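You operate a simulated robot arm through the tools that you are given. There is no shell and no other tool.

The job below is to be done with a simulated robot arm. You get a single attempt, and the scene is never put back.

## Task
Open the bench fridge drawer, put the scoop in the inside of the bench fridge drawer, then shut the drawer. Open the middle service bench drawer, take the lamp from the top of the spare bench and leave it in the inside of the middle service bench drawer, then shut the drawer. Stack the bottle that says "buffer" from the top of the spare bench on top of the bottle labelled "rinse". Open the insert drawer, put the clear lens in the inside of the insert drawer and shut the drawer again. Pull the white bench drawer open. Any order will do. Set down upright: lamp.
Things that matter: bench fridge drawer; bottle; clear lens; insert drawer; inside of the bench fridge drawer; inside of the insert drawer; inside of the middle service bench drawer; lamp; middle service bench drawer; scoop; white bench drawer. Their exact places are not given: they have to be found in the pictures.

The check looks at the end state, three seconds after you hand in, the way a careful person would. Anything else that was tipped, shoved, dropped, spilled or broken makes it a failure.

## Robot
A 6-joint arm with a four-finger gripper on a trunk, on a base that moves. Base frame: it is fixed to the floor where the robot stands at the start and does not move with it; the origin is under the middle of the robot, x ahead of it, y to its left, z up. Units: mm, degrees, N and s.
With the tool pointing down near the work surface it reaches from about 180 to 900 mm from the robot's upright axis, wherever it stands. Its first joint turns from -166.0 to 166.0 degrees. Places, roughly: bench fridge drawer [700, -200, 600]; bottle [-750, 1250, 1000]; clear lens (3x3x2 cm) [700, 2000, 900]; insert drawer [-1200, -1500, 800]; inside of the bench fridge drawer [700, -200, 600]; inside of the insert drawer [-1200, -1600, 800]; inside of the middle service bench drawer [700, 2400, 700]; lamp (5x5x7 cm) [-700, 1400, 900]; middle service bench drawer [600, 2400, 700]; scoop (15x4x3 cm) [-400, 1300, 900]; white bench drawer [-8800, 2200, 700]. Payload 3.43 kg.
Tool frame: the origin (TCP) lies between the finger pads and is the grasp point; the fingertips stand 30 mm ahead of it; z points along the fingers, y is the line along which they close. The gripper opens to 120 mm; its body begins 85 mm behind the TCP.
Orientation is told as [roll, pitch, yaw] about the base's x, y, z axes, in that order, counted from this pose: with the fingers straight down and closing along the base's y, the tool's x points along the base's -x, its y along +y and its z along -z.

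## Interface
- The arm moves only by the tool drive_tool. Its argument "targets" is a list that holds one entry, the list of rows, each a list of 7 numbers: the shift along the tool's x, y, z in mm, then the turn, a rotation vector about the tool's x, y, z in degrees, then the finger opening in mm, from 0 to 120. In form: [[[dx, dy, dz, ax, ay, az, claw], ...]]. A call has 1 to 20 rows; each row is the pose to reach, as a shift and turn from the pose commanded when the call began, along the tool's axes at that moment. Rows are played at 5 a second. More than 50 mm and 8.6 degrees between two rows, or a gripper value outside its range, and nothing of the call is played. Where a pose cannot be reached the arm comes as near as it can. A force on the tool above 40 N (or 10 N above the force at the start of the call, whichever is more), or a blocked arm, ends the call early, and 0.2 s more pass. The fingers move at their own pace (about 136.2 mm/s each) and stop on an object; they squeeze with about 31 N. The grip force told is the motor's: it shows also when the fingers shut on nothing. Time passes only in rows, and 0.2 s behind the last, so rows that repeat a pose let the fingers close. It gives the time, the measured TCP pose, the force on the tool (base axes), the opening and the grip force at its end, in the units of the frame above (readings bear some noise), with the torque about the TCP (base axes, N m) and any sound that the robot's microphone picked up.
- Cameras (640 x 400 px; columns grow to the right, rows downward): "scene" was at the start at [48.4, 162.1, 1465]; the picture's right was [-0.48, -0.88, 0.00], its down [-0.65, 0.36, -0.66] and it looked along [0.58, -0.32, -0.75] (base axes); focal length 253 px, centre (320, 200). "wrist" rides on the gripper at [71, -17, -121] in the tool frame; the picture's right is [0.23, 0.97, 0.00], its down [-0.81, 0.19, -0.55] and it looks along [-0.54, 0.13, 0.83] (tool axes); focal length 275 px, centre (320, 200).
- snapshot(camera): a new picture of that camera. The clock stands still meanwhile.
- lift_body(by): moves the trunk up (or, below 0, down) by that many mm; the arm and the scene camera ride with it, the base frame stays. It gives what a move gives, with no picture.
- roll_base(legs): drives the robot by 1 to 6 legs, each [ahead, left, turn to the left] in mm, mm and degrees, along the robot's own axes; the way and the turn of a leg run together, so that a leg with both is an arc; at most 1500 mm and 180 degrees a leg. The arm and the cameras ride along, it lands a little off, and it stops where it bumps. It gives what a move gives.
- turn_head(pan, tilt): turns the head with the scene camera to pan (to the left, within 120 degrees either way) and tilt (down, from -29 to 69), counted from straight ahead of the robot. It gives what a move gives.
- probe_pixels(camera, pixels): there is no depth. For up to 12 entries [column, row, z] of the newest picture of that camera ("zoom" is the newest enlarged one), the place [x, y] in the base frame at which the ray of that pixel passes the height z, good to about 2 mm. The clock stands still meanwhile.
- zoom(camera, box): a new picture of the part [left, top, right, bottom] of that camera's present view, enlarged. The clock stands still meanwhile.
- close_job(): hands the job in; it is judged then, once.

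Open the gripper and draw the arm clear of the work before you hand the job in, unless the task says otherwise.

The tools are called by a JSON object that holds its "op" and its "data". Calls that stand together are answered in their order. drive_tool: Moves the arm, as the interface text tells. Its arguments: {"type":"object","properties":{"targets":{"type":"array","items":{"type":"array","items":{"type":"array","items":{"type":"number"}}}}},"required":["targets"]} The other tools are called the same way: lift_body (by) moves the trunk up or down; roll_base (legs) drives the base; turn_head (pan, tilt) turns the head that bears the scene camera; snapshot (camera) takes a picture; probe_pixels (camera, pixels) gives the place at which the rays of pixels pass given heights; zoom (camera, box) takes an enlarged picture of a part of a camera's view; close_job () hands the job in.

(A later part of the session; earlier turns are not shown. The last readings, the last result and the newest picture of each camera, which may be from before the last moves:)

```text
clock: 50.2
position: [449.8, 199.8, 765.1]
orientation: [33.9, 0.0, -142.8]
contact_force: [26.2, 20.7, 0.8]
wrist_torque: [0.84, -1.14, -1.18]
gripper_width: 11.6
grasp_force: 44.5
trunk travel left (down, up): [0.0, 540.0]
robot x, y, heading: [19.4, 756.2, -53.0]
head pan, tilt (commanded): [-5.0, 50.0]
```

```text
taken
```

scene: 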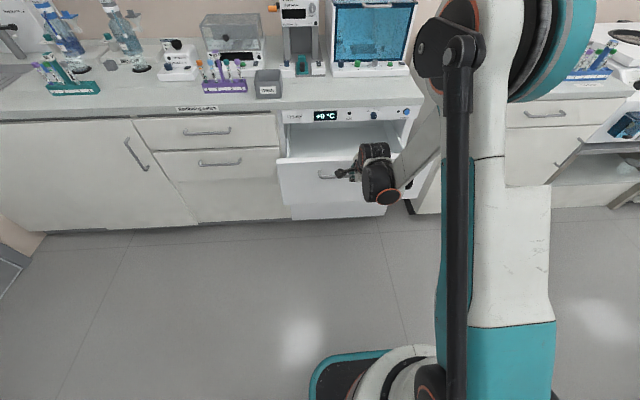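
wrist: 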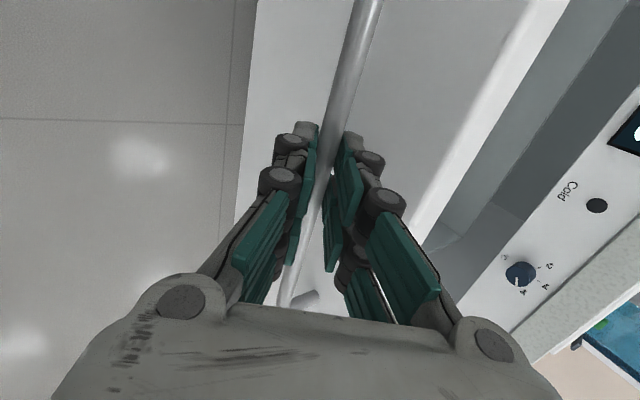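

The drawer is open about 240 mm. I pull another 55 mm for more room, moving a bit to the left to relieve the side load.

{"op": "drive_tool", "data": {"targets": [[[5, -9, -6, 0, 0, 0, 0], [6, -18, -12, 0, 0, 0, 0], [6, -27, -18.4, 0, 0, 0, 0], [6, -36.5, -24.6, 0, 0, 0, 0], [6, -45.6, -30.7, 0, 0, 0, 0]]]}}

{"op": "snapshot", "data": {"camera": "scene"}}

```text
clock: 51.4
position: [417.0, 244.2, 765.5]
orientation: [33.8, -0.1, -143.0]
contact_force: [-13.1, -7.3, -8.0]
wrist_torque: [-0.09, 0.44, -2.26]
gripper_width: 11.5
grasp_force: 44.7
trunk travel left (down, up): [0.0, 540.0]
robot x, y, heading: [22.1, 758.1, -53.0]
head pan, tilt (commanded): [-5.0, 50.0]
```

```text
taken
```

scene: 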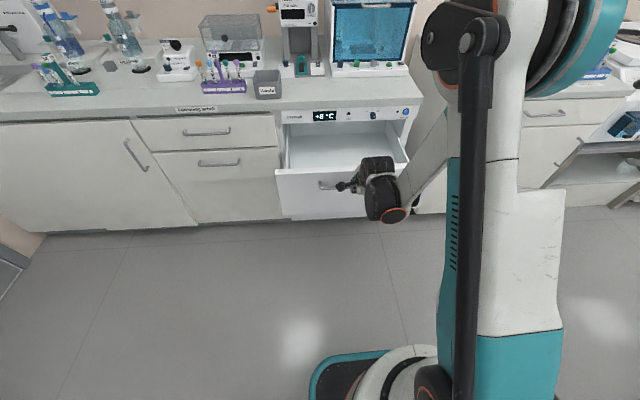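

The drawer is open ~290 mm. I release the bar and retreat along the tool axis.

{"op": "drive_tool", "data": {"targets": [[[-2, 0, 0, 0, 0, 0, 46], [-2, 0, 0, 0, 0, 0, 46], [-2, 0, -25, 0, 0, 0, 46], [-2, 0, -50, 0, 0, 0, 46], [-2, 0, -90, 0, 0, 0, 60]]]}}

{"op": "snapshot", "data": {"camera": "scene"}}

{"op": "snapshot", "data": {"camera": "wrist"}}

```text
clock: 52.6
position: [387.8, 284.5, 837.0]
orientation: [33.9, 0.0, -142.9]
contact_force: [0.8, -0.3, 0.1]
wrist_torque: [-0.01, 0.03, -0.03]
gripper_width: 60.2
grasp_force: 0.0
trunk travel left (down, up): [0.0, 540.0]
robot x, y, heading: [18.5, 759.7, -52.8]
head pan, tilt (commanded): [-5.0, 50.0]
```

```text
taken
```

scene: 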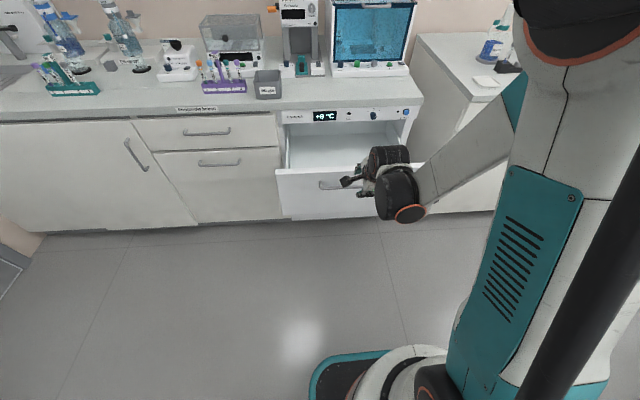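

```text
taken
```

wrist: 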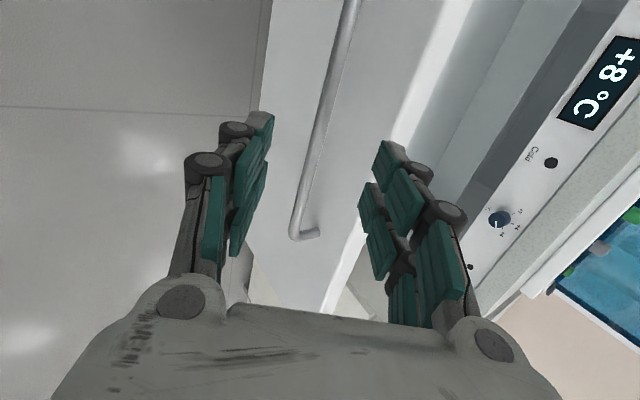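

The drawer stands open and clear. I bring the tool to point straight down while rising 160 mm, then turn the gripper back 90° about its axis.

{"op": "drive_tool", "data": {"targets": [[[0, 18, -27, 6.8, 0, 0, 80], [0, 36, -53, 13.6, 0, 0, 100], [0, 53, -80, 20.4, 0, 0, 100], [0, 71, -106, 27.2, 0, 0, 100], [0, 89, -133, 34, 0, 0, 100]]]}}

{"op": "drive_tool", "data": {"targets": [[[0, -15, -20, 0, 0, -8, 100], [0, -30, -40, 0, 0, -16, 100], [0, -45, -60, 0, 0, -24, 100], [0, -60, -80, 0, 0, -32, 100], [0, -75, -100, 0, 0, -40, 100], [0, -90, -110, 0, 0, -48, 100], [0, -105, -120, 0, 0, -56, 100], [0, -120, -130, 0, 0, -64, 100], [0, -130, -140, 0, 0, -72, 100], [0, -140, -150, 0, 0, -80, 100], [0, -150, -150, 0, 0, -88, 100], [0, -150, -150, 0, 0, -90, 100]]]}}

```text
clock: 53.8
position: [389.5, 285.9, 998.3]
orientation: [-0.2, 0.0, -142.9]
contact_force: [-0.4, -0.2, -0.5]
wrist_torque: [-0.04, 0.02, 0.01]
gripper_width: 100.2
grasp_force: 0.0
trunk travel left (down, up): [0.0, 540.0]
robot x, y, heading: [20.4, 754.6, -53.2]
head pan, tilt (commanded): [-5.0, 50.0]
```

```text
clock: 56.4
position: [296.4, 404.5, 1150.3]
orientation: [0.0, 0.0, -52.9]
contact_force: [-0.3, 0.2, 0.2]
wrist_torque: [0.0, -0.01, 0.01]
gripper_width: 100.0
grasp_force: 0.1
trunk travel left (down, up): [0.0, 540.0]
robot x, y, heading: [18.4, 760.1, -52.8]
head pan, tilt (commanded): [-5.0, 50.0]
```

Tool is down at z=1150 with 451 mm ahead. I raise the trunk 150 mm for clearance, then slide left along the bench, back past the spare bench's end and turn to face it.

{"op": "lift_body", "data": {"by": 150}}

{"op": "roll_base", "data": {"legs": [[0, 620, 0], [-780, 0, 0]]}}

{"op": "turn_head", "data": {"pan": -90, "tilt": 35}}

{"op": "snapshot", "data": {"camera": "scene"}}

{"op": "turn_head", "data": {"pan": 90, "tilt": 35}}

{"op": "snapshot", "data": {"camera": "scene"}}

```text
clock: 58.2
position: [296.2, 405.7, 1300.2]
orientation: [-0.1, 0.2, -52.9]
contact_force: [-0.6, 0.0, 1.0]
wrist_torque: [0.05, -0.01, 0.01]
gripper_width: 100.0
grasp_force: 0.0
trunk travel left (down, up): [-150.0, 390.0]
robot x, y, heading: [20.3, 755.5, -53.0]
head pan, tilt (commanded): [-5.0, 50.0]
```

```text
clock: 65.4
position: [348.6, 1381.7, 1300.1]
orientation: [0.0, 0.1, -54.2]
contact_force: [-0.6, 0.7, -0.1]
wrist_torque: [-0.03, 0.0, -0.01]
gripper_width: 100.0
grasp_force: 0.1
trunk travel left (down, up): [-150.0, 390.0]
robot x, y, heading: [77.8, 1740.1, -54.1]
head pan, tilt (commanded): [-5.0, 50.0]
```

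```text
clock: 67.0
position: [348.4, 1381.8, 1300.6]
orientation: [-0.1, 0.0, -54.2]
contact_force: [-0.6, -0.6, -0.8]
wrist_torque: [0.02, -0.01, 0.01]
gripper_width: 100.0
grasp_force: 0.1
trunk travel left (down, up): [-150.0, 390.0]
robot x, y, heading: [80.5, 1740.8, -53.9]
head pan, tilt (commanded): [-90.0, 35.0]
```

```text
taken
```

scene: 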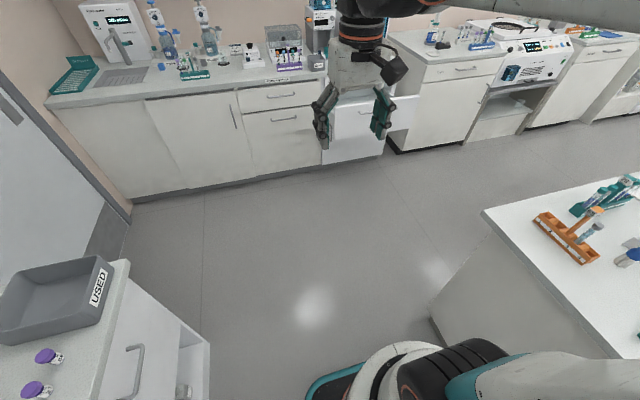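

```text
clock: 69.7
position: [349.3, 1381.8, 1300.0]
orientation: [0.0, 0.0, -54.2]
contact_force: [-0.4, -0.1, -0.3]
wrist_torque: [0.01, 0.03, 0.04]
gripper_width: 99.9
grasp_force: 0.1
trunk travel left (down, up): [-150.0, 390.0]
robot x, y, heading: [83.4, 1743.2, -54.1]
head pan, tilt (commanded): [90.0, 35.0]
```

```text
taken
```

scene: 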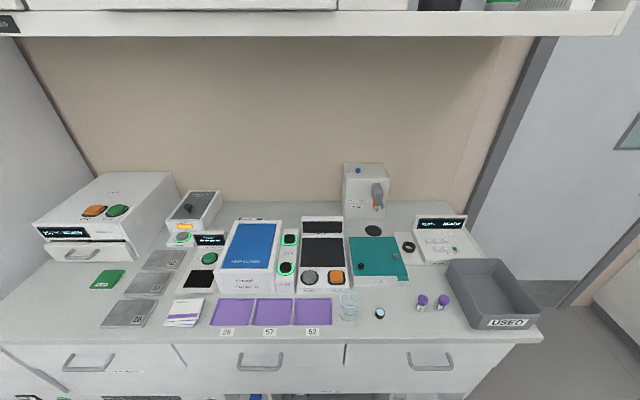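

The +90° view shows the service bench with three drawers and small items; the -90° picture seems to have been taken before the head arrived. I zoom on the service bench items, then look again toward the spare bench.

{"op": "zoom", "data": {"camera": "scene", "box": [300, 220, 460, 320]}}

{"op": "zoom", "data": {"camera": "scene", "box": [130, 240, 330, 365]}}

{"op": "probe_pixels", "data": {"camera": "scene", "pixels": [[380, 314, 900], [348, 318, 900], [5, 340, 900], [545, 338, 900], [238, 365, 800], [285, 365, 800], [260, 367, 780]]}}

{"op": "turn_head", "data": {"pan": -90, "tilt": 40}}

{"op": "snapshot", "data": {"camera": "scene"}}

```text
4.00 times, centred on (380, 270) of scene
```

zoom: 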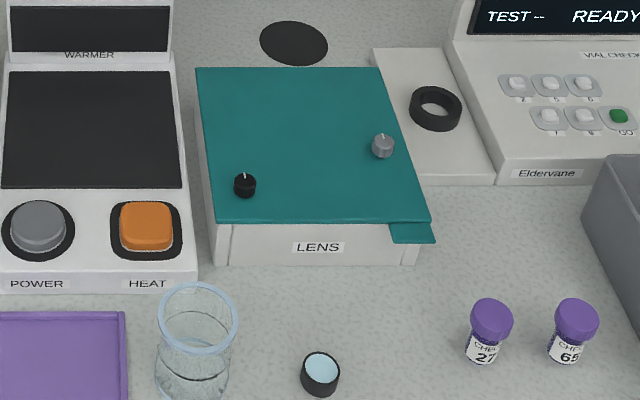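

```text
3.20 times, centred on (230, 302) of scene
```

zoom: 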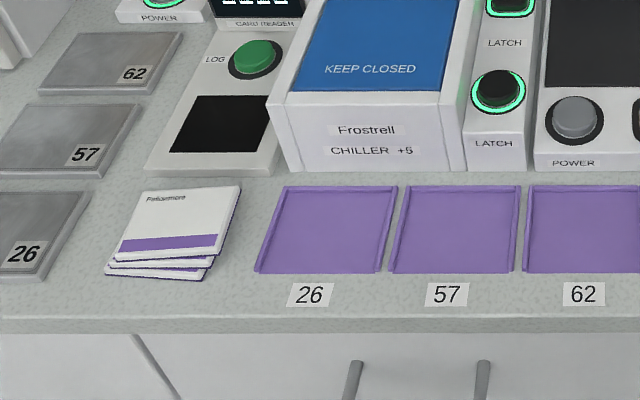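

```text
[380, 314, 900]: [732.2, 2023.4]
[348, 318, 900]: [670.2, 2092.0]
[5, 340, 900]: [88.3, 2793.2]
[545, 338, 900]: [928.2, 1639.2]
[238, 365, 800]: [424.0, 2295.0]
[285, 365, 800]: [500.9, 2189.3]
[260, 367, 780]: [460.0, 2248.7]
```

```text
clock: 72.3
position: [349.8, 1383.2, 1299.9]
orientation: [0.0, 0.1, -54.3]
contact_force: [-0.2, 0.0, -0.6]
wrist_torque: [0.0, -0.02, 0.03]
gripper_width: 99.8
grasp_force: 0.0
trunk travel left (down, up): [-150.0, 390.0]
robot x, y, heading: [82.3, 1739.0, -54.3]
head pan, tilt (commanded): [-90.0, 40.0]
```

```text
taken
```

scene: 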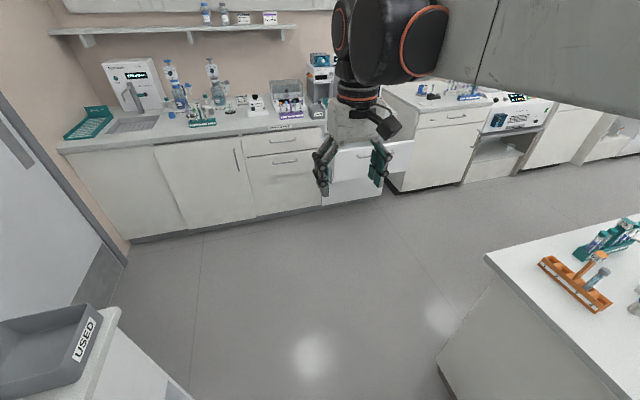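

The small black-rimmed lens on the service bench is at about (732,2023). The -90° head view still seems to look nearly ahead; I probe the picture centre to check where the camera is really pointing.

{"op": "probe_pixels", "data": {"camera": "scene", "pixels": [[320, 200, 900], [320, 200, 600], [320, 200, 0], [605, 300, 900], [485, 262, 900]]}}

```text
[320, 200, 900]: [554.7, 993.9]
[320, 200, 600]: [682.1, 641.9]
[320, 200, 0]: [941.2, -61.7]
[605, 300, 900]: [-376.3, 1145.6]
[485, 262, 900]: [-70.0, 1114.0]
```

The head is stopped near pan -16 (blocked by the retracted arm), so I turn the base itself by -89° to face the spare bench's end and look ahead.

{"op": "roll_base", "data": {"legs": [[0, 0, -89]]}}

{"op": "turn_head", "data": {"pan": 5, "tilt": 40}}

{"op": "snapshot", "data": {"camera": "scene"}}

{"op": "snapshot", "data": {"camera": "wrist"}}

```text
clock: 76.5
position: [-268.9, 1460.7, 1300.7]
orientation: [0.0, 0.1, -142.3]
contact_force: [0.5, 0.4, -1.3]
wrist_torque: [-0.03, 0.01, 0.0]
gripper_width: 100.0
grasp_force: 0.1
trunk travel left (down, up): [-150.0, 390.0]
robot x, y, heading: [81.4, 1741.9, -142.3]
head pan, tilt (commanded): [-90.0, 40.0]
```

```text
clock: 78.2
position: [-269.1, 1460.8, 1299.9]
orientation: [0.0, 0.1, -142.3]
contact_force: [0.2, -0.5, -0.4]
wrist_torque: [0.04, 0.01, -0.04]
gripper_width: 100.3
grasp_force: 0.0
trunk travel left (down, up): [-150.0, 390.0]
robot x, y, heading: [80.4, 1739.0, -142.5]
head pan, tilt (commanded): [5.0, 40.0]
```

```text
taken
```

scene: 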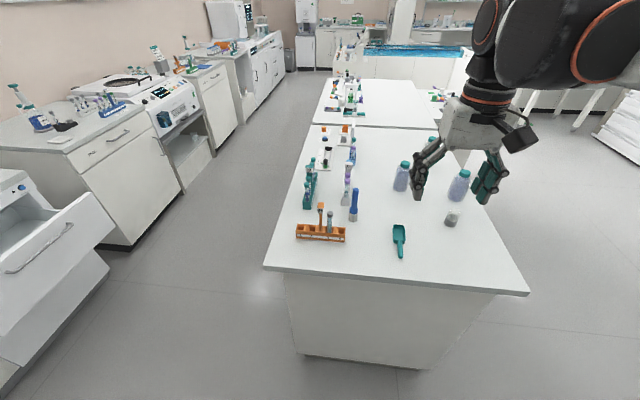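

```text
taken
```

wrist: 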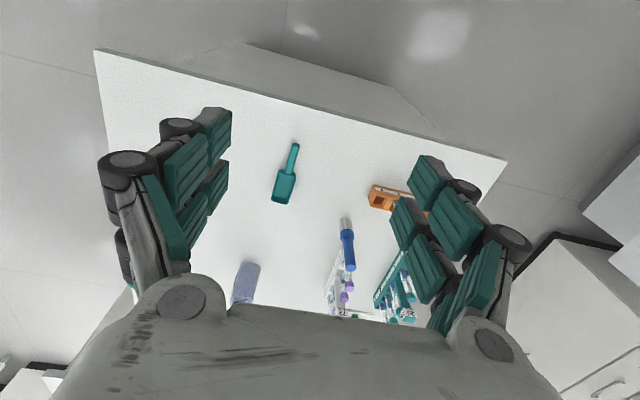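

Now the spare bench is ahead: scoop at (398,240), lamp jar at (452,218), bottles near (402,176), (458,186). I zoom in on them.

{"op": "zoom", "data": {"camera": "scene", "box": [380, 140, 500, 265]}}

{"op": "zoom", "data": {"camera": "scene", "box": [380, 150, 480, 212]}}

{"op": "zoom", "data": {"camera": "wrist", "box": [220, 130, 350, 211]}}

```text
3.20 times, centred on (440, 202) of scene
```

zoom: 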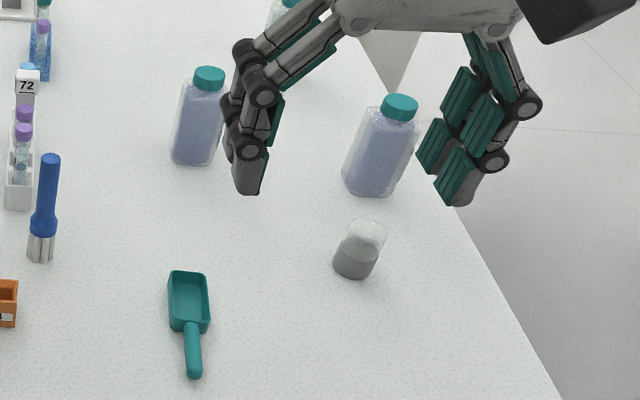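

```text
6.40 times, centred on (430, 181) of scene
```

zoom: 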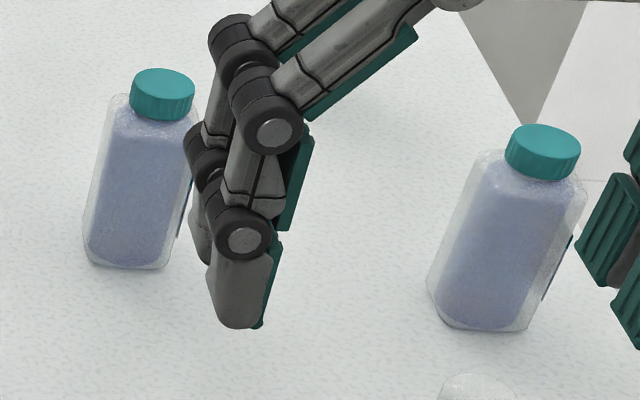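

```text
4.92 times, centred on (285, 170) of wrist
```

zoom: 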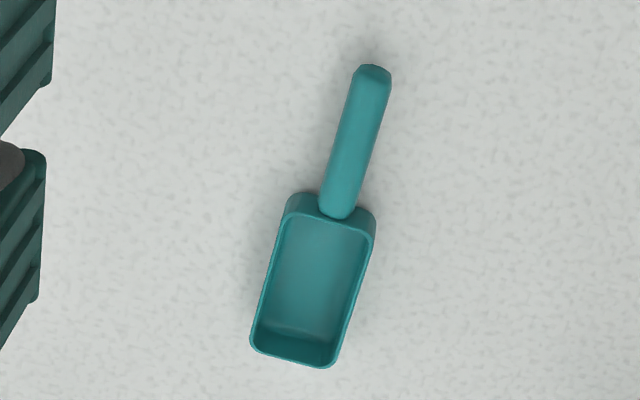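

The scoop is clear: handle from zoom (373,75) to (338,210), bowl below. I probe handle and bowl points at plausible heights.

{"op": "probe_pixels", "data": {"camera": "zoom", "pixels": [[373, 72, 920], [338, 212, 920], [356, 142, 920], [356, 142, 900], [330, 205, 925], [290, 355, 925], [250, 340, 925], [325, 365, 925], [376, 212, 925], [288, 200, 925]]}}

```text
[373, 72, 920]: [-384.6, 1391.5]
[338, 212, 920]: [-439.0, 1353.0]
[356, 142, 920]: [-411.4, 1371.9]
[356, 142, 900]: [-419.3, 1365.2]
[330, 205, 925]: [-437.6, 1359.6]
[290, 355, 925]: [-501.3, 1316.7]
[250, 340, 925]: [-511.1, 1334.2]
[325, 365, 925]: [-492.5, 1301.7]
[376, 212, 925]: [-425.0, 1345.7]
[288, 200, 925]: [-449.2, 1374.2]
```

The handle points along azimuth ≈35° (toward the robot), centre ≈(-411,1372). I cross-check its height using the scene picture's handle end (400,257).

{"op": "probe_pixels", "data": {"camera": "scene", "pixels": [[400.5, 257, 900], [400.5, 257, 920], [400.5, 257, 930], [399, 228, 900], [399, 228, 925], [269, 268, 900], [528, 293, 900], [450, 226, 900], [450, 208, 970]]}}

```text
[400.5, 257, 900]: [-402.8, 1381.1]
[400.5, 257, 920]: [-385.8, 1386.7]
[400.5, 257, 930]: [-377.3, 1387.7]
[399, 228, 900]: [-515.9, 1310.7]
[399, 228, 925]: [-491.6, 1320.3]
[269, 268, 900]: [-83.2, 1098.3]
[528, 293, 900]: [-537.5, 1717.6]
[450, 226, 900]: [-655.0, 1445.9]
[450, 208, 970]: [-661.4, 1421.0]
```

Both cameras agree on handle height ≈920. I lower the trunk 150 mm and move the gripper above the handle's middle.

{"op": "lift_body", "data": {"by": -150}}

{"op": "drive_tool", "data": {"targets": [[[-33, -3, 20, 0, 0, 0.5, 80], [-67, -6, 50, 0, 0, 1, 70], [-100, -10, 80, 0, 0, 1.5, 60], [-134, -13, 110, 0, 0, 2, 60], [-167, -16, 140, 0, 0, 2.3, 60], [-167, -16, 150, 0, 0, 2.3, 60]]]}}

{"op": "snapshot", "data": {"camera": "wrist"}}

```text
clock: 80.0
position: [-268.6, 1461.3, 1151.4]
orientation: [0.1, 0.2, -142.3]
contact_force: [0.2, -0.4, 0.7]
wrist_torque: [0.01, 0.0, 0.02]
gripper_width: 99.9
grasp_force: 0.0
trunk travel left (down, up): [0.0, 540.0]
robot x, y, heading: [80.9, 1742.3, -142.5]
head pan, tilt (commanded): [5.0, 40.0]
```

```text
clock: 81.4
position: [-409.5, 1370.9, 999.6]
orientation: [0.0, 0.3, -144.6]
contact_force: [0.4, -0.5, -0.9]
wrist_torque: [0.0, -0.04, 0.01]
gripper_width: 60.0
grasp_force: 0.1
trunk travel left (down, up): [0.0, 540.0]
robot x, y, heading: [82.2, 1741.0, -142.2]
head pan, tilt (commanded): [5.0, 40.0]
```

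```text
taken
```

wrist: 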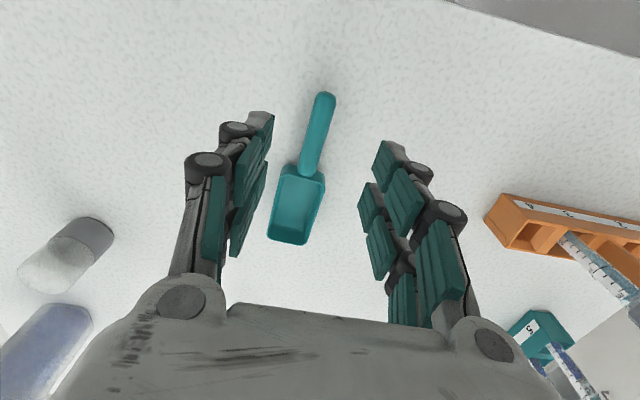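

The handle passes through the expected grasp axis (≈(317,134)) and is aligned with the tool's x. I descend to z≈935 and close.

{"op": "drive_tool", "data": {"targets": [[[0, 0, 22, 0, 0, 0, 60], [0, 0, 44, 0, 0, 0, 60], [0, 0, 64.5, 0, 0, 0, 60], [0, 0, 64.5, 0, 0, 0, 30], [0, 0, 64.5, 0, 0, 0, 0], [0, 0, 64.5, 0, 0, 0, 0]]]}}

{"op": "snapshot", "data": {"camera": "wrist"}}

```text
clock: 82.8
position: [-409.1, 1371.2, 935.1]
orientation: [0.1, 0.1, -144.5]
contact_force: [0.5, 1.6, 0.5]
wrist_torque: [0.01, -0.03, 0.04]
gripper_width: 15.2
grasp_force: 31.2
trunk travel left (down, up): [0.0, 540.0]
robot x, y, heading: [77.8, 1739.6, -142.4]
head pan, tilt (commanded): [5.0, 40.0]
```

```text
taken
```

wrist: 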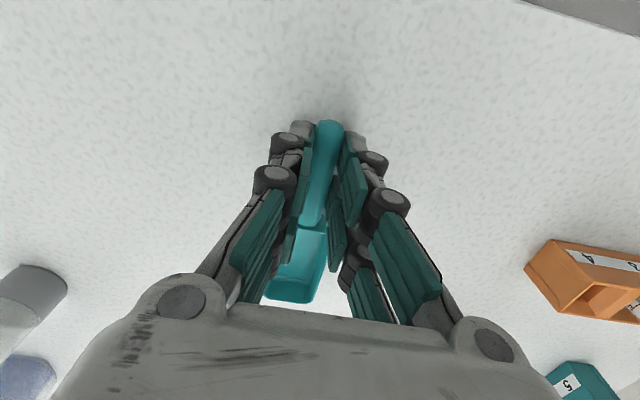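

The handle is gripped at 15.2 mm. I lift straight up and then draw back toward the robot.

{"op": "drive_tool", "data": {"targets": [[[0, 0, -25, 0, 0, 0, 0], [0, 0, -65, 0, 0, 0, 0], [0, 0, -105, 0, 0, 0, 0], [0, 0, -145, 0, 0, 0, 0], [20, 0, -185, 0, 0, 0, 0], [60, 0, -215, 0, 0, 0, 0], [100, 0, -215, 0, 0, 0, 0], [140, 0, -215, 0, 0, 0, 0], [165, 0, -215, 0, 0, 0, 0]]]}}

{"op": "snapshot", "data": {"camera": "wrist"}}

```text
clock: 84.8
position: [-274.6, 1468.2, 1150.0]
orientation: [0.0, 0.2, -144.5]
contact_force: [-0.2, 0.3, -0.8]
wrist_torque: [-0.01, -0.05, 0.0]
gripper_width: 15.1
grasp_force: 30.7
trunk travel left (down, up): [0.0, 540.0]
robot x, y, heading: [78.8, 1738.6, -142.2]
head pan, tilt (commanded): [5.0, 40.0]
```

```text
taken
```

wrist: 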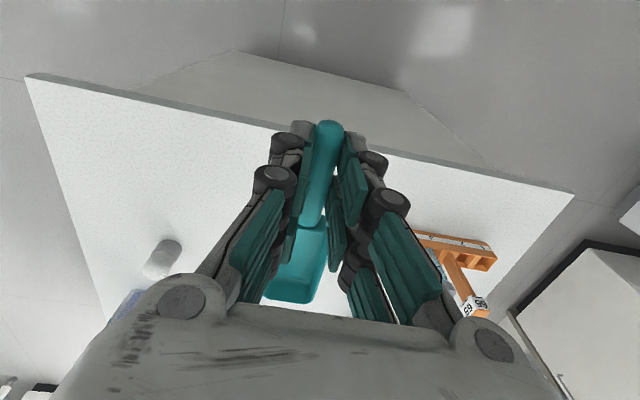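

The scoop is held firmly. I turn left to face the fridge bench, drive ahead to v≈480, then slide right to the open drawer.

{"op": "roll_base", "data": {"legs": [[0, 0, 89.2], [864, 0, 0], [0, -630, 0]]}}

{"op": "turn_head", "data": {"pan": 0, "tilt": 50}}

{"op": "snapshot", "data": {"camera": "scene"}}

{"op": "snapshot", "data": {"camera": "wrist"}}

```text
clock: 96.2
position: [338.4, 308.8, 1150.2]
orientation: [0.0, 0.1, -56.1]
contact_force: [0.3, -0.1, -0.8]
wrist_torque: [0.0, 0.02, -0.02]
gripper_width: 15.2
grasp_force: 30.4
trunk travel left (down, up): [0.0, 540.0]
robot x, y, heading: [74.9, 669.4, -53.9]
head pan, tilt (commanded): [5.0, 40.0]
```

```text
clock: 97.0
position: [337.8, 308.1, 1151.0]
orientation: [0.1, 0.2, -56.0]
contact_force: [-0.7, -0.5, 0.4]
wrist_torque: [-0.01, 0.02, -0.02]
gripper_width: 15.2
grasp_force: 31.2
trunk travel left (down, up): [0.0, 540.0]
robot x, y, heading: [73.6, 673.2, -53.9]
head pan, tilt (commanded): [0.0, 50.0]
```

```text
taken
```

scene: 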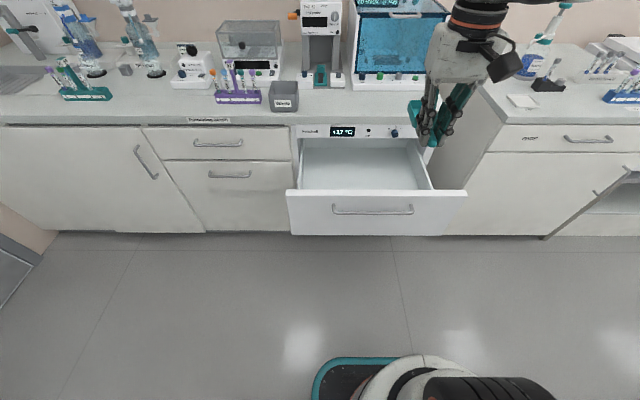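

```text
taken
```

wrist: 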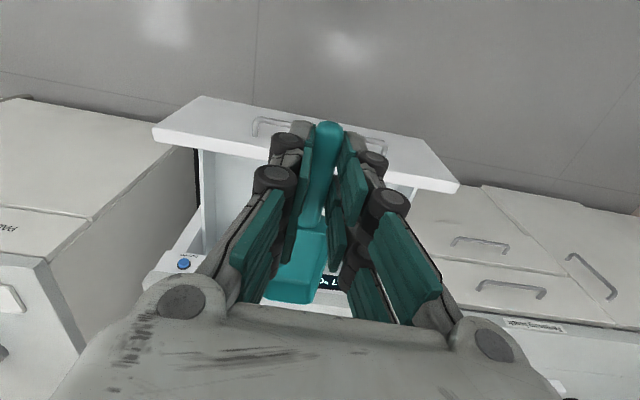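

The open drawer is right ahead: interior spans about (300,140)–(425,190) in the scene picture. I zoom to measure its rim and floor.

{"op": "zoom", "data": {"camera": "scene", "box": [270, 110, 480, 242]}}

```text
3.03 times, centred on (375, 176) of scene
```

zoom: 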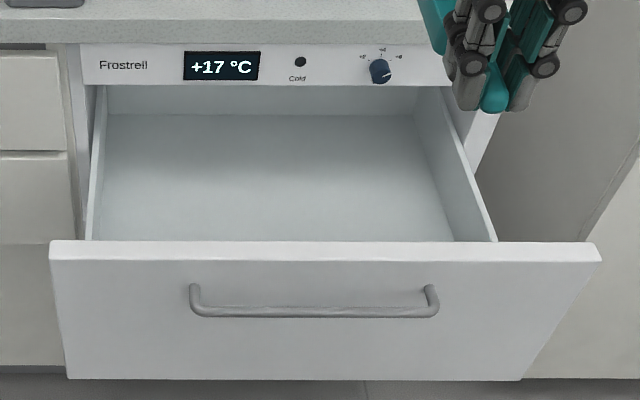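

I probe the handle (z≈752), panel top edge, side rims and the floor's far edge at several heights.

{"op": "probe_pixels", "data": {"camera": "zoom", "pixels": [[192, 312, 752], [437, 312, 752], [60, 243, 840], [595, 245, 840], [60, 243, 820], [595, 245, 820], [60, 243, 800], [85, 239, 790], [497, 240, 790], [300, 114, 620], [300, 114, 650], [300, 238, 620]]}}

{"op": "probe_pixels", "data": {"camera": "zoom", "pixels": [[98, 88, 760], [440, 88, 760], [98, 88, 790], [440, 88, 790], [300, 88, 760], [300, 88, 840], [68, 378, 600], [520, 380, 600], [100, 238, 640], [440, 240, 640]]}}

```text
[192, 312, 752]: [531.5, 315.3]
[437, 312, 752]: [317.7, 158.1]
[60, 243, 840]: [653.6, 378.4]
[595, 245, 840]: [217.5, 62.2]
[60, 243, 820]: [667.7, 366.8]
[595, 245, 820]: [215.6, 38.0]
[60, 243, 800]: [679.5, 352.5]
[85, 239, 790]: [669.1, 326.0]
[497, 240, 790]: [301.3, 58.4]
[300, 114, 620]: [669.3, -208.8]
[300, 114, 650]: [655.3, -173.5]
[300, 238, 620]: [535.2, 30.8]
```

```text
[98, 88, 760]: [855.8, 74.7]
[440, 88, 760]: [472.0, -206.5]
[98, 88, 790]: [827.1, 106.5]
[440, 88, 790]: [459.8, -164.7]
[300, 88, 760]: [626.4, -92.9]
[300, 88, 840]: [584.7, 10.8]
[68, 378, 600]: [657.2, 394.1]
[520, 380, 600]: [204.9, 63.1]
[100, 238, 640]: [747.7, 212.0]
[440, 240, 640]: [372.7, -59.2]
```

The panel top is at z≈828 and the handle confirms v≈-65; floor estimated near z≈600. I move the scoop over the drawer's middle at z≈950 first.

{"op": "drive_tool", "data": {"targets": [[[-36, 5, 25, 0, 0, -0.3, 0], [-72, 10, 50, 0, 0, -0.6, 0], [-108, 15, 75, 0, 0, -0.9, 0], [-144, 20, 100, 0, 0, -1.2, 0], [-180, 25, 125, 0, 0, -1.5, 0], [-216, 30, 150, 0, 0, -1.8, 0], [-252, 35, 175, 0, 0, -2.1, 0], [-287, 39, 200, 0, 0, -2.5, 0]]]}}

{"op": "snapshot", "data": {"camera": "wrist"}}

{"op": "snapshot", "data": {"camera": "scene"}}

```text
clock: 98.8
position: [533.4, 93.6, 949.1]
orientation: [0.0, 0.1, -53.5]
contact_force: [-0.6, -0.5, 0.0]
wrist_torque: [-0.01, -0.03, -0.01]
gripper_width: 15.1
grasp_force: 31.4
trunk travel left (down, up): [0.0, 540.0]
robot x, y, heading: [72.1, 670.8, -53.8]
head pan, tilt (commanded): [0.0, 50.0]
```

```text
taken
```

wrist: 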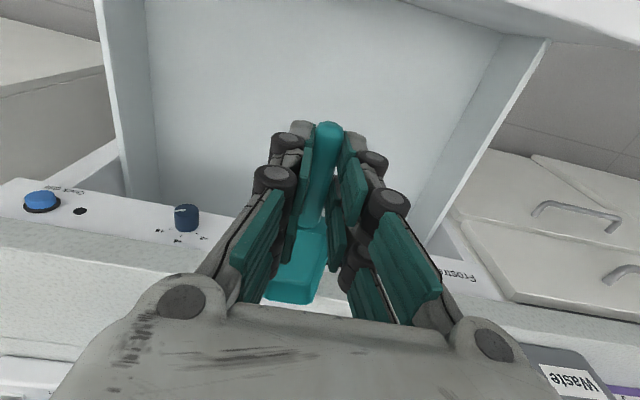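

```text
taken
```

scene: 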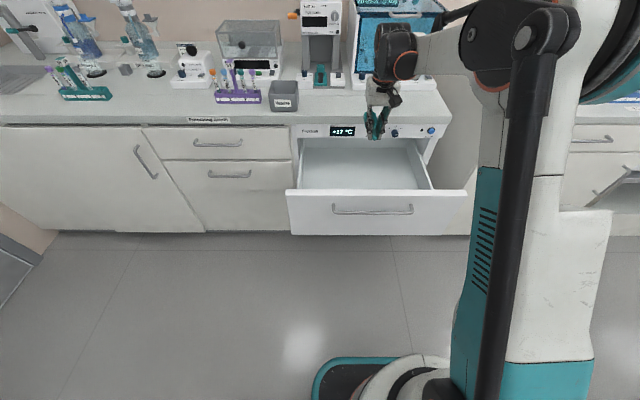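

The scoop is above the middle of the open drawer. I descend to z≈700 and check.

{"op": "drive_tool", "data": {"targets": [[[0, 0, 40, 0, 0, 0, 0], [0, 0, 80, 0, 0, 0, 0], [0, 0, 120, 0, 0, 0, 0], [0, 0, 160, 0, 0, 0, 0], [0, 0, 200, 0, 0, 0, 0], [0, 0, 230, 0, 0, 0, 0], [0, 0, 249, 0, 0, 0, 0]]]}}

{"op": "snapshot", "data": {"camera": "wrist"}}

{"op": "zoom", "data": {"camera": "scene", "box": [270, 100, 480, 232]}}

```text
clock: 100.4
position: [532.6, 90.6, 700.9]
orientation: [-0.1, 0.1, -53.6]
contact_force: [-0.2, 0.1, -0.5]
wrist_torque: [0.02, 0.03, -0.02]
gripper_width: 15.2
grasp_force: 31.0
trunk travel left (down, up): [0.0, 540.0]
robot x, y, heading: [74.8, 668.8, -53.8]
head pan, tilt (commanded): [0.0, 50.0]
```

```text
taken
```

wrist: 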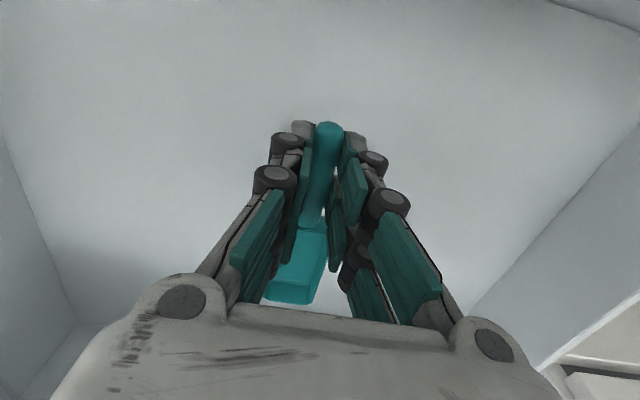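

```text
3.03 times, centred on (375, 166) of scene
```

zoom: 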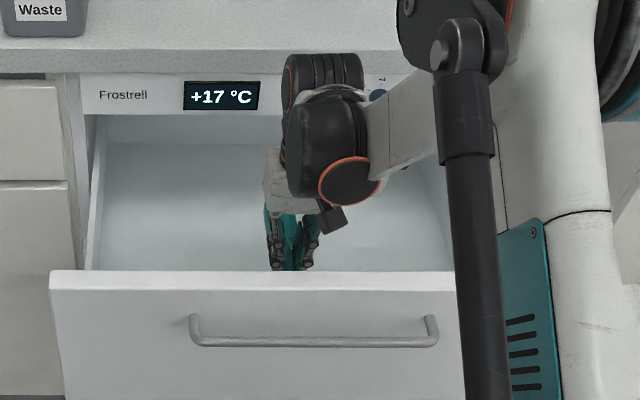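

Reached z=701 freely. I probe the floor's side edges in the wrist view to estimate the floor height from the known drawer width.

{"op": "probe_pixels", "data": {"camera": "wrist", "pixels": [[28, 200, 620], [28, 200, 600], [28, 200, 580], [563, 200, 620], [563, 200, 600], [563, 200, 580], [74, 322, 600], [472, 312, 600]]}}

```text
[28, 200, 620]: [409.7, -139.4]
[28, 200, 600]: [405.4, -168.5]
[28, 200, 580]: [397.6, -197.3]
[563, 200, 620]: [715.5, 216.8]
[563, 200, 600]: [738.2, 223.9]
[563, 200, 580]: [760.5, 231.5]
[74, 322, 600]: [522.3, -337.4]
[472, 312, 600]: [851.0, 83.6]
```

The floor is most likely at z≈600, so contact should come near TCP z≈635. I descend to 648, then in small steps watching the force.

{"op": "drive_tool", "data": {"targets": [[[0, 0, 20, 0, 0, 0, 0], [0, 0, 40, 0, 0, 0, 0], [0, 0, 53, 0, 0, 0, 0]]]}}

{"op": "drive_tool", "data": {"targets": [[[0, 0, 3, 0, 0, 0, 0], [0, 0, 6, 0, 0, 0, 0]]]}}

```text
clock: 101.2
position: [529.9, 91.8, 647.1]
orientation: [0.0, 0.2, -53.6]
contact_force: [-0.1, 0.1, -0.4]
wrist_torque: [0.03, -0.01, -0.03]
gripper_width: 15.4
grasp_force: 30.9
trunk travel left (down, up): [0.0, 540.0]
robot x, y, heading: [75.5, 670.4, -53.6]
head pan, tilt (commanded): [0.0, 50.0]
```

```text
clock: 101.8
position: [530.5, 92.1, 642.4]
orientation: [0.1, 0.1, -53.6]
contact_force: [0.3, 0.0, -0.3]
wrist_torque: [-0.02, 0.03, 0.0]
gripper_width: 15.1
grasp_force: 30.7
trunk travel left (down, up): [0.0, 540.0]
robot x, y, heading: [71.4, 670.8, -53.9]
head pan, tilt (commanded): [0.0, 50.0]
```

No contact yet at z=642. I continue in 3 mm steps.

{"op": "drive_tool", "data": {"targets": [[[0, 0, 3, 0, 0, 0, 0], [0, 0, 3, 0, 0, 0, 0]]]}}

{"op": "drive_tool", "data": {"targets": [[[0, 0, 3, 0, 0, 0, 0], [0, 0, 3, 0, 0, 0, 0]]]}}

{"op": "snapshot", "data": {"camera": "wrist"}}

```text
clock: 102.4
position: [529.9, 93.3, 639.4]
orientation: [0.0, 0.1, -53.6]
contact_force: [0.4, -0.3, -0.1]
wrist_torque: [0.01, 0.03, -0.02]
gripper_width: 15.2
grasp_force: 31.1
trunk travel left (down, up): [0.0, 540.0]
robot x, y, heading: [72.8, 667.1, -53.8]
head pan, tilt (commanded): [0.0, 50.0]
```

```text
clock: 103.0
position: [530.2, 92.5, 636.9]
orientation: [0.1, 0.2, -53.6]
contact_force: [-0.5, -0.5, -0.3]
wrist_torque: [-0.02, 0.02, 0.0]
gripper_width: 15.3
grasp_force: 30.8
trunk travel left (down, up): [0.0, 540.0]
robot x, y, heading: [73.1, 672.6, -53.8]
head pan, tilt (commanded): [0.0, 50.0]
```

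```text
taken
```

wrist: 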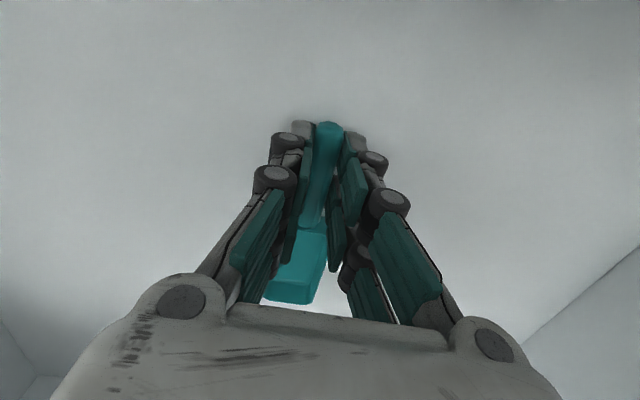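

Still no contact at z=637. I keep stepping down 3 mm at a time.

{"op": "drive_tool", "data": {"targets": [[[0, 0, 3, 0, 0, 0, 0], [0, 0, 3, 0, 0, 0, 0]]]}}

{"op": "drive_tool", "data": {"targets": [[[0, 0, 3, 0, 0, 0, 0], [0, 0, 3, 0, 0, 0, 0]]]}}

{"op": "drive_tool", "data": {"targets": [[[0, 0, 3, 0, 0, 0, 0], [0, 0, 3, 0, 0, 0, 0]]]}}

```text
clock: 103.6
position: [529.8, 91.6, 635.9]
orientation: [0.1, -0.1, -53.5]
contact_force: [0.8, -0.9, 19.5]
wrist_torque: [-0.68, -0.47, -0.03]
gripper_width: 15.5
grasp_force: 31.0
trunk travel left (down, up): [0.0, 540.0]
robot x, y, heading: [76.2, 673.0, -53.8]
head pan, tilt (commanded): [0.0, 50.0]
```

```text
clock: 104.2
position: [530.4, 93.1, 630.5]
orientation: [-0.1, 0.1, -53.7]
contact_force: [-1.5, -0.4, 19.1]
wrist_torque: [-0.59, -0.41, -0.05]
gripper_width: 15.5
grasp_force: 30.7
trunk travel left (down, up): [0.0, 540.0]
robot x, y, heading: [75.8, 669.2, -53.7]
head pan, tilt (commanded): [0.0, 50.0]
```

```text
clock: 104.8
position: [530.3, 93.6, 629.5]
orientation: [0.1, 0.0, -53.4]
contact_force: [0.8, -0.5, 26.6]
wrist_torque: [-0.37, -0.25, 0.01]
gripper_width: 15.0
grasp_force: 31.5
trunk travel left (down, up): [0.0, 540.0]
robot x, y, heading: [74.1, 673.4, -53.7]
head pan, tilt (commanded): [0.0, 50.0]
```

Contact: the scoop rests on the floor (z≈600). I open the fingers and rise straight up.

{"op": "drive_tool", "data": {"targets": [[[0, 0, -2, 0, 0, 0, 40], [0, 0, -2, 0, 0, 0, 60], [0, 0, -30, 0, 0, 0, 60], [0, 0, -75, 0, 0, 0, 60], [0, 0, -120, 0, 0, 0, 60]]]}}

{"op": "snapshot", "data": {"camera": "wrist"}}

```text
clock: 106.0
position: [530.0, 92.4, 748.8]
orientation: [0.0, 0.2, -53.5]
contact_force: [0.5, 0.1, -0.3]
wrist_torque: [0.03, 0.04, -0.01]
gripper_width: 60.3
grasp_force: 0.1
trunk travel left (down, up): [0.0, 540.0]
robot x, y, heading: [75.3, 671.4, -53.9]
head pan, tilt (commanded): [0.0, 50.0]
```

```text
taken
```

wrist: 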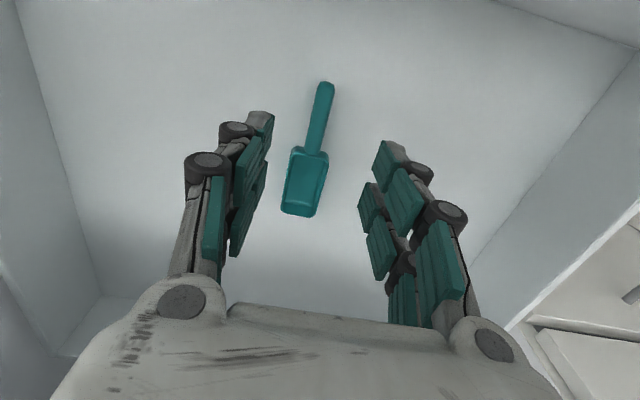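

The scoop lies in the drawer. Now I rise to z≈950 and draw back over the panel, then back the base off 110 mm to get room for pushing.

{"op": "drive_tool", "data": {"targets": [[[0, 0, -45, 0, 0, 0, 60], [0, 0, -90, 0, 0, 0, 60], [0, 0, -135, 0, 0, 0, 40], [0, 0, -180, 0, 0, 0, 20], [20, 0, -220, 0, 0, 0, 0], [65, 0, -250, 0, 0, 0, 0], [110, 0, -250, 0, 0, 0, 0], [155, 0, -250, 0, 0, 0, 0], [200, 0, -250, 0, 0, 0, 0]]]}}

{"op": "roll_base", "data": {"legs": [[-110, 0, 0]]}}

{"op": "drive_tool", "data": {"targets": [[[10, 0, 0, 0, 0, 8, 0], [20, 0, 0, 0, 0, 16, 0], [30, 0, 0, 0, 0, 24, 0], [40, 0, 0, 0, 0, 32, 0], [50, 0, 0, 0, 0, 40, 0], [60, 0, 0, 0, 0, 48, 0], [60, 0, 0, 0, 0, 56, 0], [60, 0, 0, 0, 0, 64, 0], [60, 0, 0, 0, 0, 72, 0], [60, 0, 0, 0, 0, 80, 0], [60, 0, 0, 0, 0, 88, 0], [60, 0, 0, 0, 0, 90, 0]]]}}

```text
refused: row 6 steps farther than a row can; nothing moved
```

```text
clock: 107.2
position: [465.3, 182.5, 747.7]
orientation: [0.0, 0.1, -53.5]
contact_force: [0.3, -0.6, 0.0]
wrist_torque: [0.0, 0.02, 0.0]
gripper_width: 60.1
grasp_force: 0.2
trunk travel left (down, up): [0.0, 540.0]
robot x, y, heading: [8.9, 758.0, -53.6]
head pan, tilt (commanded): [0.0, 50.0]
```

```text
clock: 108.4
position: [436.9, 216.4, 749.8]
orientation: [0.2, -0.4, -94.5]
contact_force: [6.4, -9.7, 3.1]
wrist_torque: [0.49, 0.35, 0.04]
gripper_width: 0.0
grasp_force: 31.0
trunk travel left (down, up): [0.0, 540.0]
robot x, y, heading: [7.5, 758.0, -53.6]
head pan, tilt (commanded): [0.0, 50.0]
stopped in row 6: the force on the tool passed its limit at 55 N (the readings are from after the stop); the commanded pose is now the measured one
```

My lift was refused (row too long) and the following moves ran with the tool still inside the drawer, pressing on the front panel (55 N stop). I look at the state before anything else.

{"op": "snapshot", "data": {"camera": "wrist"}}

{"op": "snapshot", "data": {"camera": "scene"}}

```text
taken
```

wrist: 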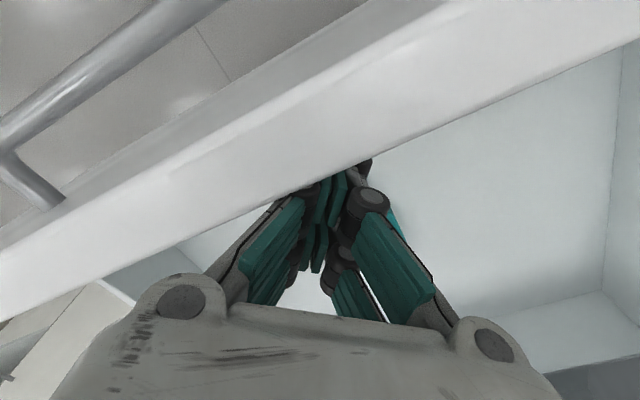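

```text
taken
```

scene: 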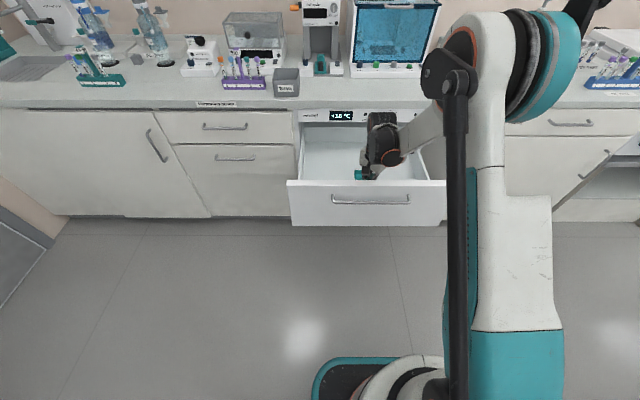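

The fingers touch the panel's inner face, the camera hangs above the panel's top. I move 15 mm away from the panel into the drawer and then straight up 200 mm.

{"op": "drive_tool", "data": {"targets": [[[-5.5, 5, 0, 0, 0, 0, 0], [-11.3, 9.9, 0, 0, 0, 0, 0], [-11.3, 9.9, -40, 0, 0, 0, 0], [-11.3, 9.9, -80, 0, 0, 0, 0], [-11.3, 9.9, -120, 0, 0, 0, 0], [-11.3, 9.9, -160, 0, 0, 0, 0], [-11.3, 9.9, -200, 0, 0, 0, 0]]]}}

```text
clock: 110.0
position: [445.0, 210.2, 949.3]
orientation: [0.1, -0.3, -94.5]
contact_force: [0.2, 0.2, -0.3]
wrist_torque: [0.0, -0.02, 0.02]
gripper_width: 0.0
grasp_force: 30.6
trunk travel left (down, up): [0.0, 540.0]
robot x, y, heading: [9.0, 758.7, -53.6]
head pan, tilt (commanded): [0.0, 50.0]
```

Free at z=949. I zoom on the drawer to verify its state and the scoop.

{"op": "zoom", "data": {"camera": "scene", "box": [270, 100, 480, 232]}}

```text
3.03 times, centred on (375, 166) of scene
```

zoom: 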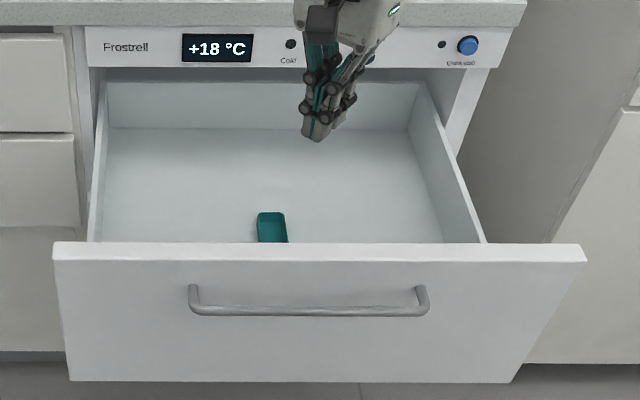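

The scoop is inside and everything intact. I probe the handle and panel top again for the drawer's present opening.

{"op": "probe_pixels", "data": {"camera": "zoom", "pixels": [[192, 310, 752], [427, 311, 752], [60, 243, 828], [580, 246, 828]]}}

```text
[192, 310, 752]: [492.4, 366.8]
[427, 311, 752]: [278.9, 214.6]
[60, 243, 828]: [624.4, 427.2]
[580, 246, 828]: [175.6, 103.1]
```

The drawer now stands open ~358 mm (panel face at v≈-33). I draw the tool back in front of the panel at z≈949 while finishing the twist so the fingers face ahead.

{"op": "drive_tool", "data": {"targets": [[[15, -13, 0, 0, 0, 6.1, 0], [30, -26, 0, 0, 0, 12.2, 0], [45, -39, 0, 0, 0, 18.4, 0], [60, -52, 0, 0, 0, 24.5, 0], [75, -65, 0, 0, 0, 30.6, 0], [90, -78, 0, 0, 0, 36.7, 0], [105, -92, 0, 0, 0, 42.9, 0], [121, -105, 0, 0, 0, 49, 0]]]}}

```text
clock: 111.8
position: [348.6, 336.6, 948.0]
orientation: [0.3, -0.1, -143.6]
contact_force: [-0.5, -1.2, 0.0]
wrist_torque: [0.01, 0.01, 0.01]
gripper_width: 0.0
grasp_force: 30.9
trunk travel left (down, up): [0.0, 540.0]
robot x, y, heading: [11.2, 757.2, -53.7]
head pan, tilt (commanded): [0.0, 50.0]
```

Tool is in front of the panel. I tilt it 30° forward and lower to z≈815 just before the panel, above the handle.

{"op": "drive_tool", "data": {"targets": [[[0, 10, 33, -7.5, 0, 0, 0], [0, 20, 66, -15, 0, 0, 0], [0, 30, 100, -22.5, 0, 0, 0], [0, 40, 133, -30, 0, 0, 0]]]}}

{"op": "snapshot", "data": {"camera": "wrist"}}

```text
clock: 112.8
position: [374.1, 301.3, 816.7]
orientation: [30.4, -0.1, -143.6]
contact_force: [-0.2, 0.7, 0.1]
wrist_torque: [-0.03, -0.01, 0.01]
gripper_width: 0.0
grasp_force: 31.0
trunk travel left (down, up): [0.0, 540.0]
robot x, y, heading: [11.7, 764.6, -54.0]
head pan, tilt (commanded): [0.0, 50.0]
```

```text
taken
```

wrist: 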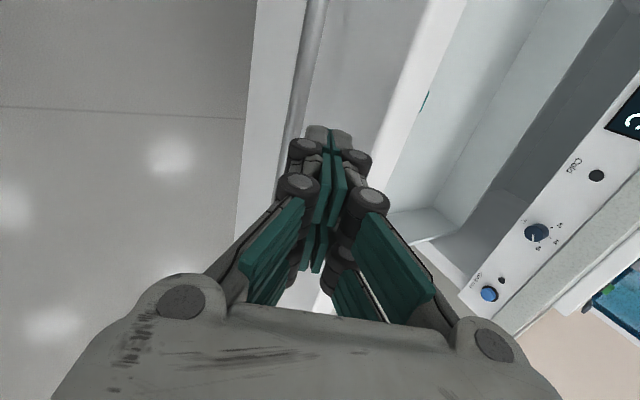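

The fingertips hover before the panel face between bar and top edge. I push ahead 200 mm in 25 mm rows.

{"op": "drive_tool", "data": {"targets": [[[0, 21.6, 12.6, 0, 0, 0, 0], [0, 43.1, 25.3, 0, 0, 0, 0], [0, 64.7, 38, 0, 0, 0, 0], [0, 86.2, 50.6, 0, 0, 0, 0], [0, 107.8, 63.3, 0, 0, 0, 0], [0, 129.3, 75.9, 0, 0, 0, 0], [0, 150.9, 88.6, 0, 0, 0, 0], [0, 172.4, 101.2, 0, 0, 0, 0]]]}}

{"op": "snapshot", "data": {"camera": "wrist"}}

```text
clock: 114.6
position: [492.9, 140.1, 816.2]
orientation: [30.3, -0.2, -143.4]
contact_force: [-0.5, -0.1, 0.0]
wrist_torque: [-0.03, 0.01, 0.0]
gripper_width: 0.1
grasp_force: 31.0
trunk travel left (down, up): [0.0, 540.0]
robot x, y, heading: [10.5, 759.5, -53.5]
head pan, tilt (commanded): [0.0, 50.0]
```

```text
taken
```

wrist: 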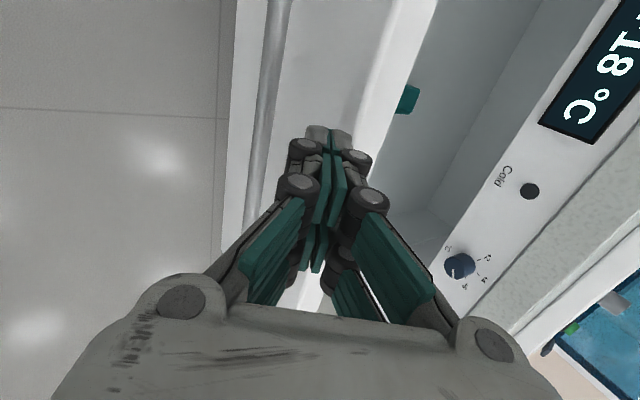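

The drawer follows freely. I continue pushing 150 mm while flattening the tilt from 60° to 45° to stay clear of the bench edge.

{"op": "drive_tool", "data": {"targets": [[[0, 15.9, 10.1, -2.5, 0, 0, 0], [0, 31.8, 20.3, -5, 0, 0, 0], [0, 47.7, 30.6, -7.5, 0, 0, 0], [0, 63.6, 40.9, -10, 0, 0, 0], [0, 79.5, 51.2, -12.5, 0, 0, 0], [0, 95.4, 61.6, -15, 0, 0, 0], [0, 112.6, 71.7, -15, 0, 0, 0], [0, 121.2, 76.8, -15, 0, 0, 0]]]}}

{"op": "snapshot", "data": {"camera": "wrist"}}

```text
clock: 116.4
position: [578.0, 27.9, 811.3]
orientation: [45.3, 0.0, -143.5]
contact_force: [0.9, -0.8, 0.7]
wrist_torque: [0.02, 0.02, 0.0]
gripper_width: 0.0
grasp_force: 30.6
trunk travel left (down, up): [0.0, 540.0]
robot x, y, heading: [11.8, 759.8, -53.4]
head pan, tilt (commanded): [0.0, 50.0]
```

```text
taken
```

wrist: 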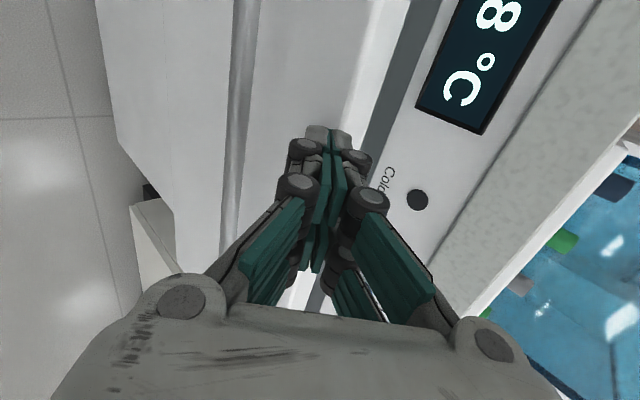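

About 30 mm of gap remains (dark slit beside the panel). I push on in small rows until the force shows it shut.

{"op": "drive_tool", "data": {"targets": [[[0, 5.7, 5.7, 0, 0, 0, 0], [0, 11.3, 11.3, 0, 0, 0, 0], [0, 17, 17, 0, 0, 0, 0], [0, 21.2, 21.2, 0, 0, 0, 0]]]}}

{"op": "snapshot", "data": {"camera": "wrist"}}

```text
clock: 117.4
position: [596.1, 4.3, 810.1]
orientation: [45.3, -0.1, -143.5]
contact_force: [-0.1, 0.2, 1.2]
wrist_torque: [-0.04, 0.03, -0.03]
gripper_width: 0.0
grasp_force: 31.1
trunk travel left (down, up): [0.0, 540.0]
robot x, y, heading: [8.3, 759.8, -53.6]
head pan, tilt (commanded): [0.0, 50.0]
```

```text
taken
```

wrist: 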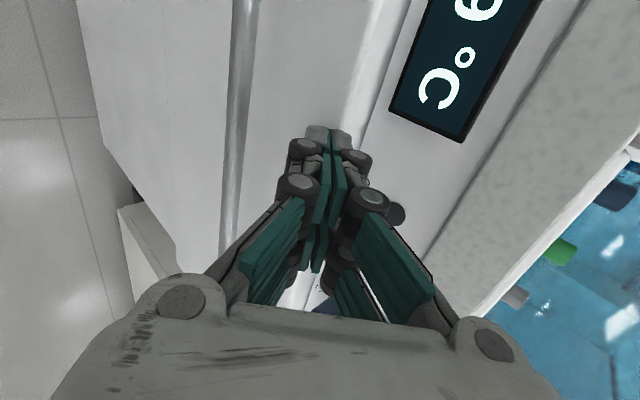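

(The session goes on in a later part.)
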